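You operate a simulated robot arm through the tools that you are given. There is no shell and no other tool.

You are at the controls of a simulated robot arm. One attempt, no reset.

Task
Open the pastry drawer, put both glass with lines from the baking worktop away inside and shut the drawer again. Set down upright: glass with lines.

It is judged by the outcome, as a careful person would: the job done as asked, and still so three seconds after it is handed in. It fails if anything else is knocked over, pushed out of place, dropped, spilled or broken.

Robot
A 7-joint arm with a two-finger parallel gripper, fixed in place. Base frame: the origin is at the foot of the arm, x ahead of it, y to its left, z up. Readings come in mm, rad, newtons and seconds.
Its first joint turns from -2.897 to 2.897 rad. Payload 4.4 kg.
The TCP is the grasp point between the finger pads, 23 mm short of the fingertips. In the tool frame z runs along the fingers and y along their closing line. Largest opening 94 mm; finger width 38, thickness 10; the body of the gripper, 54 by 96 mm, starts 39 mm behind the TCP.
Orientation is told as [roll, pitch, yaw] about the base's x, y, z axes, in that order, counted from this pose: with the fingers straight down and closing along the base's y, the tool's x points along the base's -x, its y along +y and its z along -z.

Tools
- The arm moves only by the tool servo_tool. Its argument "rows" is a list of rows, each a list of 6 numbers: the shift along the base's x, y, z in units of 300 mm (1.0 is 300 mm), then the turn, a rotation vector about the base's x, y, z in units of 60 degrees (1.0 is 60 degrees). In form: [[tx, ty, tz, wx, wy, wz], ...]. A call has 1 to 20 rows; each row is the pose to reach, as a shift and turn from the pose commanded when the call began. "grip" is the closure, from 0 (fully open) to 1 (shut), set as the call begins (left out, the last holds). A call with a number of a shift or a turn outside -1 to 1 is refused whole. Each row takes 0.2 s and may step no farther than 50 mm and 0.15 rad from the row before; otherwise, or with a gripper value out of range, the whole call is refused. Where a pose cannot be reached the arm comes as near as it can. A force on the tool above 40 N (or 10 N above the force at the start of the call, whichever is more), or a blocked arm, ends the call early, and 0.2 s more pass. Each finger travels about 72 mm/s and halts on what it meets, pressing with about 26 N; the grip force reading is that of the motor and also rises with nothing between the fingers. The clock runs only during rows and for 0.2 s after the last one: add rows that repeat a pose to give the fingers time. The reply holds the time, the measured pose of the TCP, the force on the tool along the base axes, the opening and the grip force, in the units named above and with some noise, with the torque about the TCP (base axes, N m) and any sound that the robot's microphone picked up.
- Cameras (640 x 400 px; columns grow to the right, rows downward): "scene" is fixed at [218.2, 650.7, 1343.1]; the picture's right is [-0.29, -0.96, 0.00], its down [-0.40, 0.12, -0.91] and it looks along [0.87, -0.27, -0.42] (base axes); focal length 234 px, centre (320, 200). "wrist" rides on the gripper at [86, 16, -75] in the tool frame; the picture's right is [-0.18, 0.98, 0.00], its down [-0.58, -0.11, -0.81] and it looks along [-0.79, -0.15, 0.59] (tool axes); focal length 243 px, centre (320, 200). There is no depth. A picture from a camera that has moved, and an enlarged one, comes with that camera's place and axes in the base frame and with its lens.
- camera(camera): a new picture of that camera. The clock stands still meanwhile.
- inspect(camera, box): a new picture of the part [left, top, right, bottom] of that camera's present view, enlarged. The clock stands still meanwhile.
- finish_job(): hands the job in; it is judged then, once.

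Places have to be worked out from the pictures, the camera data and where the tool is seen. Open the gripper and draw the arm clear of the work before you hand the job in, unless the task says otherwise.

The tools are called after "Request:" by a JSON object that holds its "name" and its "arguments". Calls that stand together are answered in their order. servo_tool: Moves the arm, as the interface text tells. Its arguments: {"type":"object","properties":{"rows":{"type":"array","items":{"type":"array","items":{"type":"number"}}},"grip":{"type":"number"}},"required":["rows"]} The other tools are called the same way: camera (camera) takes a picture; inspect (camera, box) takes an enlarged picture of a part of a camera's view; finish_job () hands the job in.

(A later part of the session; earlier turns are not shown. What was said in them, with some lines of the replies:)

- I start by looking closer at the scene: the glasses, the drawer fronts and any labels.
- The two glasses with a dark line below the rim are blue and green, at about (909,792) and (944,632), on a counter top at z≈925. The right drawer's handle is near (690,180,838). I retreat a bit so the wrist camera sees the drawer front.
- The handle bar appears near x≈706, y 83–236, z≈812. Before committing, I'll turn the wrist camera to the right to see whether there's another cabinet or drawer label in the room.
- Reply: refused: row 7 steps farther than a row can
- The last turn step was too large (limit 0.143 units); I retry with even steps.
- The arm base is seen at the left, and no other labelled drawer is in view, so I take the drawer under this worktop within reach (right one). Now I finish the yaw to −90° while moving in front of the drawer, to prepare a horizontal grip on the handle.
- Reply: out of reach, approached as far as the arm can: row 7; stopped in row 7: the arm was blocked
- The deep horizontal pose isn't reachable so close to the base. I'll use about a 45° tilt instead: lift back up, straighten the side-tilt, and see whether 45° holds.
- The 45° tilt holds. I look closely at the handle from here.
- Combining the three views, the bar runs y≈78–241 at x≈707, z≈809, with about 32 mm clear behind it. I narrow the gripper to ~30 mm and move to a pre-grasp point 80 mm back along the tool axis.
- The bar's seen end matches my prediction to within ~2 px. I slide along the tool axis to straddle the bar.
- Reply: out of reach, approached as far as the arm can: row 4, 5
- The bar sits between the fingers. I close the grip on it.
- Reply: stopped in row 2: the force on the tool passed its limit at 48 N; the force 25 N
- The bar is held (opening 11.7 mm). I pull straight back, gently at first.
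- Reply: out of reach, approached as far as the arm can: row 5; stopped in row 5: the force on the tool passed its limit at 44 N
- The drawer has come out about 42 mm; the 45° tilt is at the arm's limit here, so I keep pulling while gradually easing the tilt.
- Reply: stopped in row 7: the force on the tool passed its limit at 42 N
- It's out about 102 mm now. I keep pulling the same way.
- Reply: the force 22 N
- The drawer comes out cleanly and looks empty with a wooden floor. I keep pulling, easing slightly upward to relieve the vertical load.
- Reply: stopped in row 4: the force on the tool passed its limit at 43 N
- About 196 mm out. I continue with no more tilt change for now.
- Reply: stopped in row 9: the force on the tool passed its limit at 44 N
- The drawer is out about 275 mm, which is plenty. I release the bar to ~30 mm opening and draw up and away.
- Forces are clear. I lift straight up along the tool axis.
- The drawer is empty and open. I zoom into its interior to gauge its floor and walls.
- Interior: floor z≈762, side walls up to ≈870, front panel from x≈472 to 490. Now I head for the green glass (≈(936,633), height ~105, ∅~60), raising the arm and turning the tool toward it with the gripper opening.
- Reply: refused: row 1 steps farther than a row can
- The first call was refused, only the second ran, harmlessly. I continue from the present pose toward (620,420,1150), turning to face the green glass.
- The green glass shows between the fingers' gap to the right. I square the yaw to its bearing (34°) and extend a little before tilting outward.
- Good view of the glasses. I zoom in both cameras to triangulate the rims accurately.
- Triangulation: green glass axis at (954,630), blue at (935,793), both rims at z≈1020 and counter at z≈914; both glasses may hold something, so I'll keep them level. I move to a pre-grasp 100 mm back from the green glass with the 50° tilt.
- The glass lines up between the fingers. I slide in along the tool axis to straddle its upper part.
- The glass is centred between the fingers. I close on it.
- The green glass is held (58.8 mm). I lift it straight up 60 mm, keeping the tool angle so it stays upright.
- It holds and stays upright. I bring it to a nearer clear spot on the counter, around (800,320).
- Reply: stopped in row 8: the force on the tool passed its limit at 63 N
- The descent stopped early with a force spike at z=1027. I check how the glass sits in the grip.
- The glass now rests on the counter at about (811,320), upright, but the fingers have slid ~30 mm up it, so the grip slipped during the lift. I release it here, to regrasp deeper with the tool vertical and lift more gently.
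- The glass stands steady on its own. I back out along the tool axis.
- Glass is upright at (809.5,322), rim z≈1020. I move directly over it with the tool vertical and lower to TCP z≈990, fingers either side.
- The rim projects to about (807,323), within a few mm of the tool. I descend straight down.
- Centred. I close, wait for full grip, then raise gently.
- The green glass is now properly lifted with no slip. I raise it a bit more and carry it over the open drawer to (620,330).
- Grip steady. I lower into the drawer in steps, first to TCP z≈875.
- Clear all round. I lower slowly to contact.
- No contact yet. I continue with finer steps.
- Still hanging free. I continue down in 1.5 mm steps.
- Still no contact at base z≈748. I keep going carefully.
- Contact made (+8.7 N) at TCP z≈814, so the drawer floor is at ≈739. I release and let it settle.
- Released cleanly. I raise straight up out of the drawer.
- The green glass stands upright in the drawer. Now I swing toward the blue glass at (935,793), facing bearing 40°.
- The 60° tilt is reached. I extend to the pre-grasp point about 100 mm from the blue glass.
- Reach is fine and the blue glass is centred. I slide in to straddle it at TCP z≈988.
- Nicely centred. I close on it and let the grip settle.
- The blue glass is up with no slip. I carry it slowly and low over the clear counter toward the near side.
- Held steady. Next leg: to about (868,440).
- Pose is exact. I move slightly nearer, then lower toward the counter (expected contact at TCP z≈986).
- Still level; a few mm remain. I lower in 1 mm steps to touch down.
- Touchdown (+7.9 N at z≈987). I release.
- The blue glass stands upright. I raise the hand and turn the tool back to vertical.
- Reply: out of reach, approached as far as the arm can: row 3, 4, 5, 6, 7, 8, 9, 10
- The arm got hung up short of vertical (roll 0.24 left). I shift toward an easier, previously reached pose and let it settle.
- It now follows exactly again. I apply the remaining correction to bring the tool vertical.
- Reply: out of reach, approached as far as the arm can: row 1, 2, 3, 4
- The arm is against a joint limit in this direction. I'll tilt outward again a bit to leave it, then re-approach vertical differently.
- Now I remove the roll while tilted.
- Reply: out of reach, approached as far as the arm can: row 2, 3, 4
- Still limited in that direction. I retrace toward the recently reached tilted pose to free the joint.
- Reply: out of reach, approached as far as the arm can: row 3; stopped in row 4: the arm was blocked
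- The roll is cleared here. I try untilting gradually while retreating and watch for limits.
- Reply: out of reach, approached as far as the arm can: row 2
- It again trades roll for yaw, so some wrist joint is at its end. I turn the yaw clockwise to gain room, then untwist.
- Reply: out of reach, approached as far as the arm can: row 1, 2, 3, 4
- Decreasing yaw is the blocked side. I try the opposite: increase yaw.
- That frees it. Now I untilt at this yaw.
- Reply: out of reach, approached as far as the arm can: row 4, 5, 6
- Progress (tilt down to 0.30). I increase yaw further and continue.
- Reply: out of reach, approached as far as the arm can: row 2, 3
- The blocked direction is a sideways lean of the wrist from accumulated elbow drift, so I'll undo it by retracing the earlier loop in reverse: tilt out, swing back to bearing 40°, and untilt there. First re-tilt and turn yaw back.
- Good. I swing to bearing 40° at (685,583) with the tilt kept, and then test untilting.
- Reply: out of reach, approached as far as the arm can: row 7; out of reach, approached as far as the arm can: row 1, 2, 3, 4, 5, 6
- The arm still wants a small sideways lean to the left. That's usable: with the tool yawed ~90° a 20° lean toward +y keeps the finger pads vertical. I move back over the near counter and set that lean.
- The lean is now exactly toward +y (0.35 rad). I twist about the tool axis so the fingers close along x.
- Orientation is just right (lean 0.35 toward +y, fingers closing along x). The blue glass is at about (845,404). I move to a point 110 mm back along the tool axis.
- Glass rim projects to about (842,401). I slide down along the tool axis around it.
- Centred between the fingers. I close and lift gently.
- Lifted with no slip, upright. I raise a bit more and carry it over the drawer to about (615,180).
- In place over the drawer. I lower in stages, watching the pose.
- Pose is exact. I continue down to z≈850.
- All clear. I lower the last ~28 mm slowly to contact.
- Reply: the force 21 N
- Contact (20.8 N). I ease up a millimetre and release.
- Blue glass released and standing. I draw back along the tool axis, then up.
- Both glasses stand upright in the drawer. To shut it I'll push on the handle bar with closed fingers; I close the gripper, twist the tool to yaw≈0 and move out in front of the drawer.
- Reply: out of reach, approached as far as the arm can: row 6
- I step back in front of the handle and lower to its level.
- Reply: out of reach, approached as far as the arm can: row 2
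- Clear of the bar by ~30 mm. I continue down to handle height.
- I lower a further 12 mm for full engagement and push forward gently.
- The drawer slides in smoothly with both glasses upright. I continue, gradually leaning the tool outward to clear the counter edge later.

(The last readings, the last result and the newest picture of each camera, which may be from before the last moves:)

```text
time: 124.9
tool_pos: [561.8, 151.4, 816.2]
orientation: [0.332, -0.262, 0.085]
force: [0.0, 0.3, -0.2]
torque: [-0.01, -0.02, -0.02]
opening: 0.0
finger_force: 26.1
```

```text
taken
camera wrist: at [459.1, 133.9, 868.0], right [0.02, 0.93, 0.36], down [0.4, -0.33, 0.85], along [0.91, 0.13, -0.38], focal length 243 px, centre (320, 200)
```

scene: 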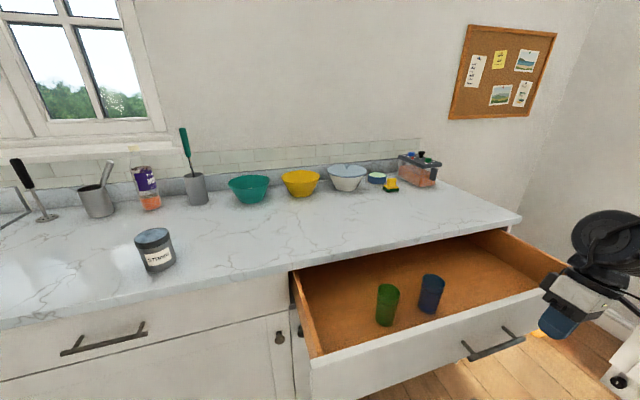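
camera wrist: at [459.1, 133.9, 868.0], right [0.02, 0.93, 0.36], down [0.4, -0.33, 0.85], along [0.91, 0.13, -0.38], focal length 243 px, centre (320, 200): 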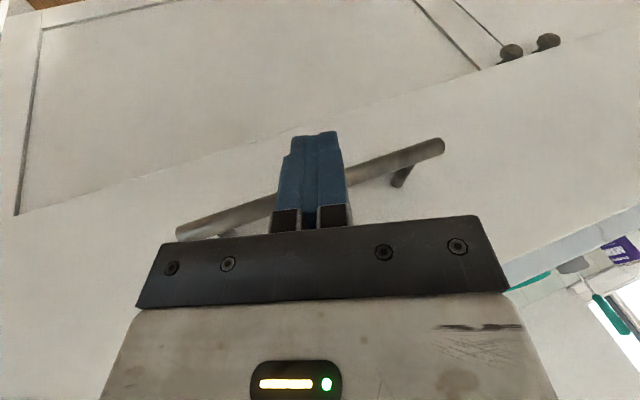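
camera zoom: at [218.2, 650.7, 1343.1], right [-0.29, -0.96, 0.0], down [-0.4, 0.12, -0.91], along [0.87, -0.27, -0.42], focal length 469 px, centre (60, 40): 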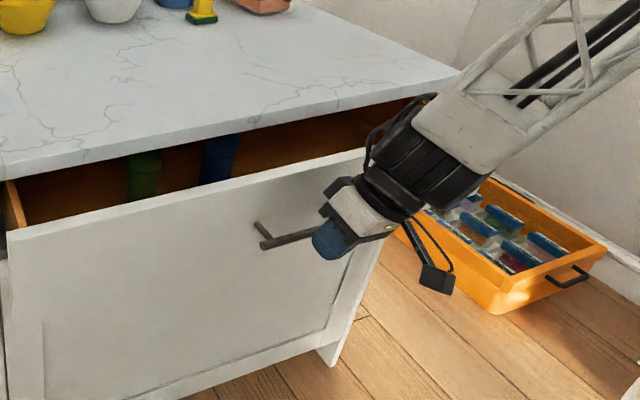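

Glasses pass under the counter edge. I keep pushing at the same gentle rate.

Request:
{"name": "servo_tool", "arguments": {"rows": [[0.02, 0, 0, 0, 0, 0], [0.045, 0, 0, 0, -0.02, 0], [0.07, 0, 0, 0, -0.04, 0], [0.1, 0, 0, 0, -0.06, 0], [0.13, 0, 0, 0, -0.08, 0], [0.16, 0, 0, 0, -0.1, 0], [0.19, 0, 0, 0, -0.12, 0], [0.22, 0, 0, 0, -0.12, 0], [0.25, 0, 0, 0, -0.12, 0], [0.275, 0, 0, 0, -0.12, 0], [0.29, 0, 0, 0, -0.12, 0]]}}

Request:
{"name": "inspect", "arguments": {"camera": "scene", "box": [270, 180, 570, 380]}}

Request:
{"name": "camera", "arguments": {"camera": "wrist"}}

```text
time: 127.3
tool_pos: [648.3, 150.1, 816.1]
orientation: [0.323, -0.383, 0.085]
force: [-0.4, -0.2, -0.8]
torque: [-0.02, 0.02, -0.01]
opening: 0.0
finger_force: 25.8
```

```text
2.00 times, centred on (420, 280) of scene
camera zoom: at [218.2, 650.7, 1343.1], right [-0.29, -0.96, 0.0], down [-0.4, 0.12, -0.91], along [0.87, -0.27, -0.42], focal length 469 px, centre (120, 40)
```

zoom: 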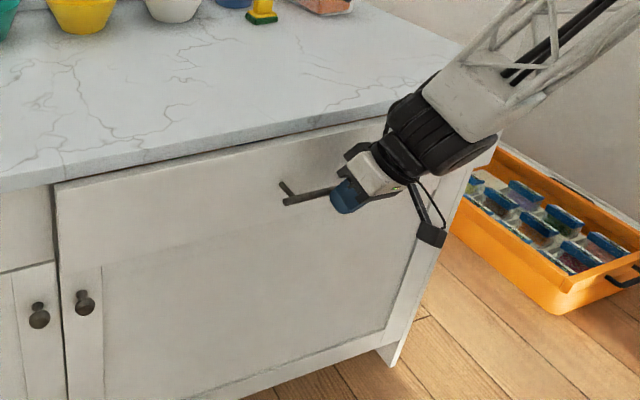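

```text
taken
camera wrist: at [540.8, 133.7, 854.7], right [-0.03, 0.93, 0.36], down [0.3, -0.34, 0.89], along [0.96, 0.13, -0.27], focal length 243 px, centre (320, 200)
```

wrist: 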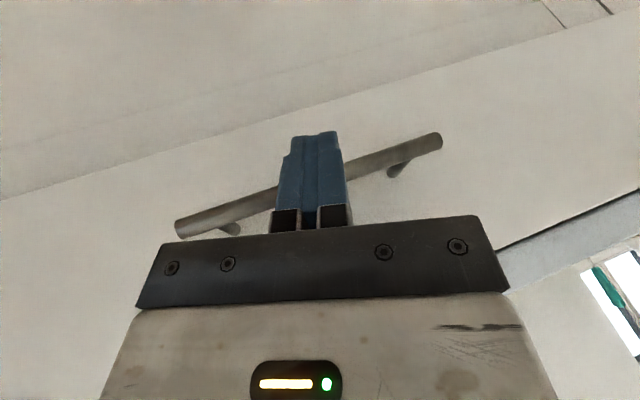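

About 30 mm remain. I push on in small 4–5 mm steps until it seats.

Request:
{"name": "servo_tool", "arguments": {"rows": [[0.015, 0, 0, 0, 0, 0], [0.03, 0, 0, 0, 0, 0], [0.045, 0, 0, 0, 0, 0], [0.06, 0, 0, 0, 0, 0], [0.072, 0, 0, 0, 0, 0], [0.084, 0, 0, 0, 0, 0], [0.094, 0, 0, 0, 0, 0], [0.104, 0, 0, 0, 0, 0], [0.114, 0, 0, 0, 0, 0], [0.122, 0, 0, 0, 0, 0], [0.13, 0, 0, 0, 0, 0]]}}

Request:
{"name": "inspect", "arguments": {"camera": "scene", "box": [270, 180, 570, 380]}}

Request:
{"name": "camera", "arguments": {"camera": "wrist"}}

```text
time: 129.6
tool_pos: [682.5, 151.7, 813.6]
orientation: [0.324, -0.38, 0.087]
force: [-3.0, 0.0, -1.3]
torque: [-0.02, 0.11, 0.01]
opening: 0.2
finger_force: 26.0
stopped in row 11: the force on the tool passed its limit at 55 N (the readings are from after the stop); the commanded pose is now the measured one
```

```text
2.00 times, centred on (420, 280) of scene
camera zoom: at [218.2, 650.7, 1343.1], right [-0.29, -0.96, 0.0], down [-0.4, 0.12, -0.91], along [0.87, -0.27, -0.42], focal length 469 px, centre (120, 40)
```

zoom: 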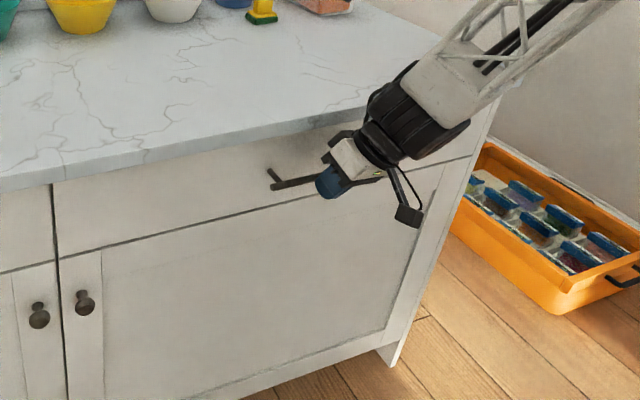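

```text
taken
camera wrist: at [575.6, 133.5, 853.2], right [-0.03, 0.93, 0.36], down [0.3, -0.33, 0.89], along [0.95, 0.13, -0.27], focal length 243 px, centre (320, 200)
```

wrist: 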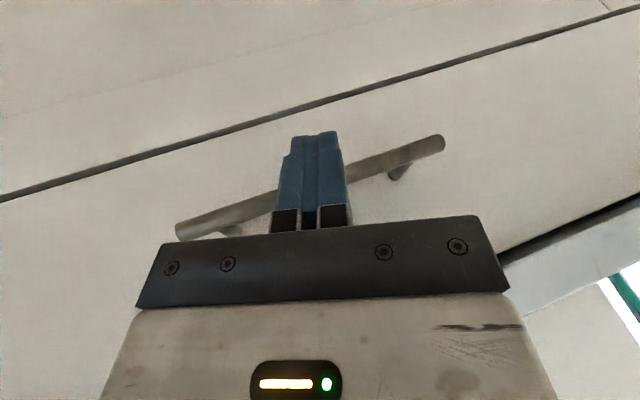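

The force spike shows the drawer has seated and the front looks flush. I back away from the handle.

Request:
{"name": "servo_tool", "arguments": {"rows": [[-0.04, 0, 0, 0, 0, 0], [-0.1, 0, 0, 0, 0, 0], [-0.2, 0, 0, 0, 0, 0], [-0.33, 0, 0.02, 0, 0, 0], [-0.46, 0, 0.06, 0, 0.05, 0], [-0.58, 0, 0.12, 0, 0.12, 0], [-0.68, 0, 0.22, 0, 0.2, 0], [-0.75, 0, 0.35, 0, 0.25, 0], [-0.75, 0, 0.5, 0, 0.25, 0]]}}

Request:
{"name": "camera", "arguments": {"camera": "scene"}}

Request:
{"name": "inspect", "arguments": {"camera": "scene", "box": [270, 200, 530, 400]}}

Request:
{"name": "camera", "arguments": {"camera": "wrist"}}

```text
time: 131.6
tool_pos: [457.8, 151.2, 963.7]
orientation: [0.347, -0.118, 0.082]
force: [-1.0, -0.9, 0.4]
torque: [0.01, 0.0, 0.0]
opening: 0.0
finger_force: 26.3
```

```text
taken
```

scene: 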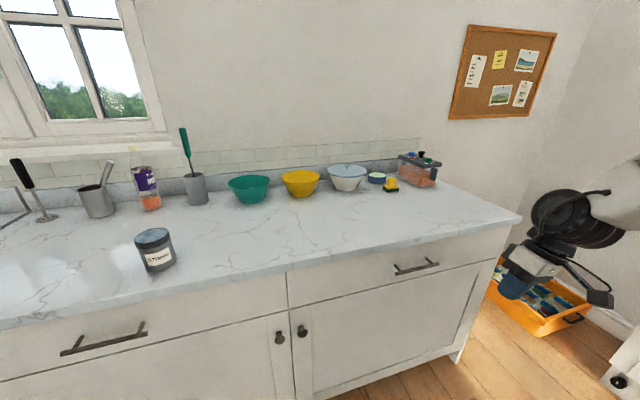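

```text
2.00 times, centred on (400, 300) of scene
camera zoom: at [218.2, 650.7, 1343.1], right [-0.29, -0.96, 0.0], down [-0.4, 0.12, -0.91], along [0.87, -0.27, -0.42], focal length 469 px, centre (160, 0)
```

zoom: 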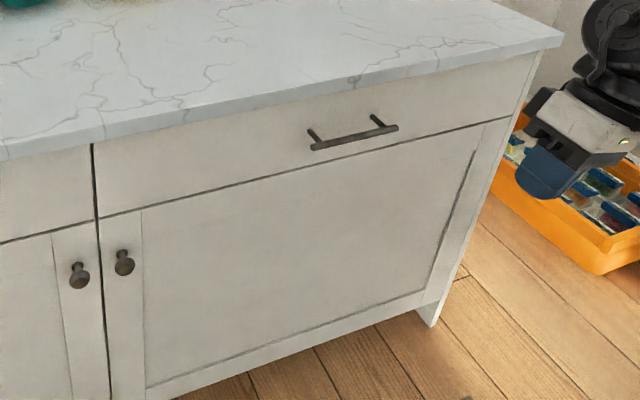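

```text
taken
camera wrist: at [363.9, 133.5, 1029.7], right [0.07, 0.93, 0.35], down [0.52, -0.33, 0.79], along [0.85, 0.13, -0.51], focal length 243 px, centre (320, 200)
```

wrist: 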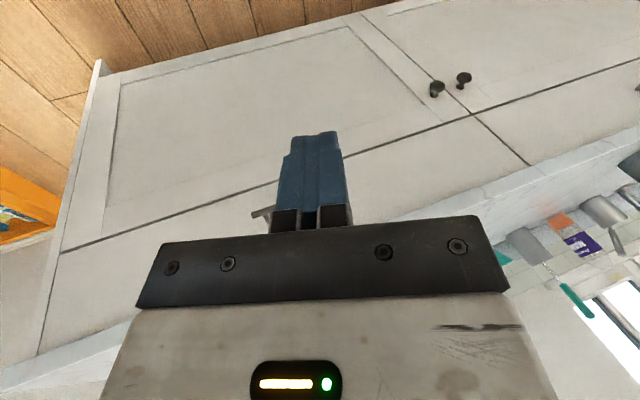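

The drawer front and handle match the starting picture exactly, and nothing else on the worktop has moved. I open the gripper and raise the arm clear.

Request:
{"name": "servo_tool", "arguments": {"rows": [[0, 0, 0.12, 0, 0, 0], [0, 0, 0.25, 0, 0, 0], [0, 0, 0.38, 0, 0, 0], [0, 0, 0.5, 0, 0, 0], [0, 0, 0.5, 0, 0, 0]], "grip": 0}}

Request:
{"name": "camera", "arguments": {"camera": "scene"}}

```text
time: 132.8
tool_pos: [457.5, 153.1, 1114.3]
orientation: [0.345, -0.119, 0.08]
force: [-0.4, -0.2, 0.6]
torque: [0.01, -0.03, 0.0]
opening: 94.1
finger_force: 0.1
```

```text
taken
```

scene: 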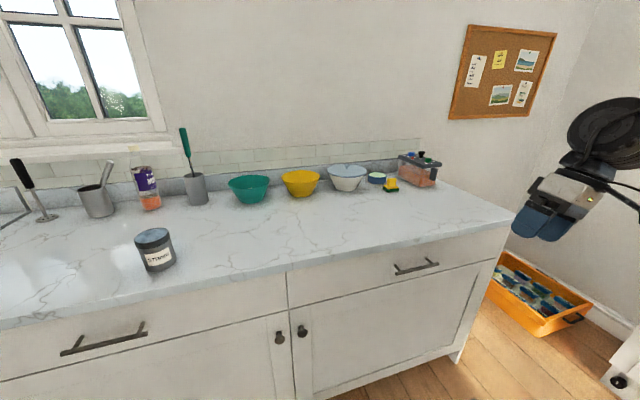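

The drawer is shut with both glasses put inside, everything else is in its original place, and the arm is clear with the gripper open. I hand the job in.

Request:
{"name": "finish_job", "arguments": {}}

```text
The job is handed in.
```

I put both lined glasses (green and blue) upright in the right-hand drawer under the baking worktop, shut it, and handed the job in. I last saw them upright as they went under the counter edge. I did not reopen the drawer after it shut.

- **Which drawer:** Neither drawer under the worktop has a label and I found no other sign of which is the pastry drawer. I took the right-hand one because its handle was the one within the arm's reach. It was empty when I opened it.
- **Green glass:** My first grip slipped about 30 mm while I was lifting it. It came down upright on the counter, and I gripped it again from above before moving it to the drawer.
- **Rest of the worktop:** The front and handle look the same as in the starting picture, and nothing else on the worktop appears to have moved. The arm is clear with the gripper open.
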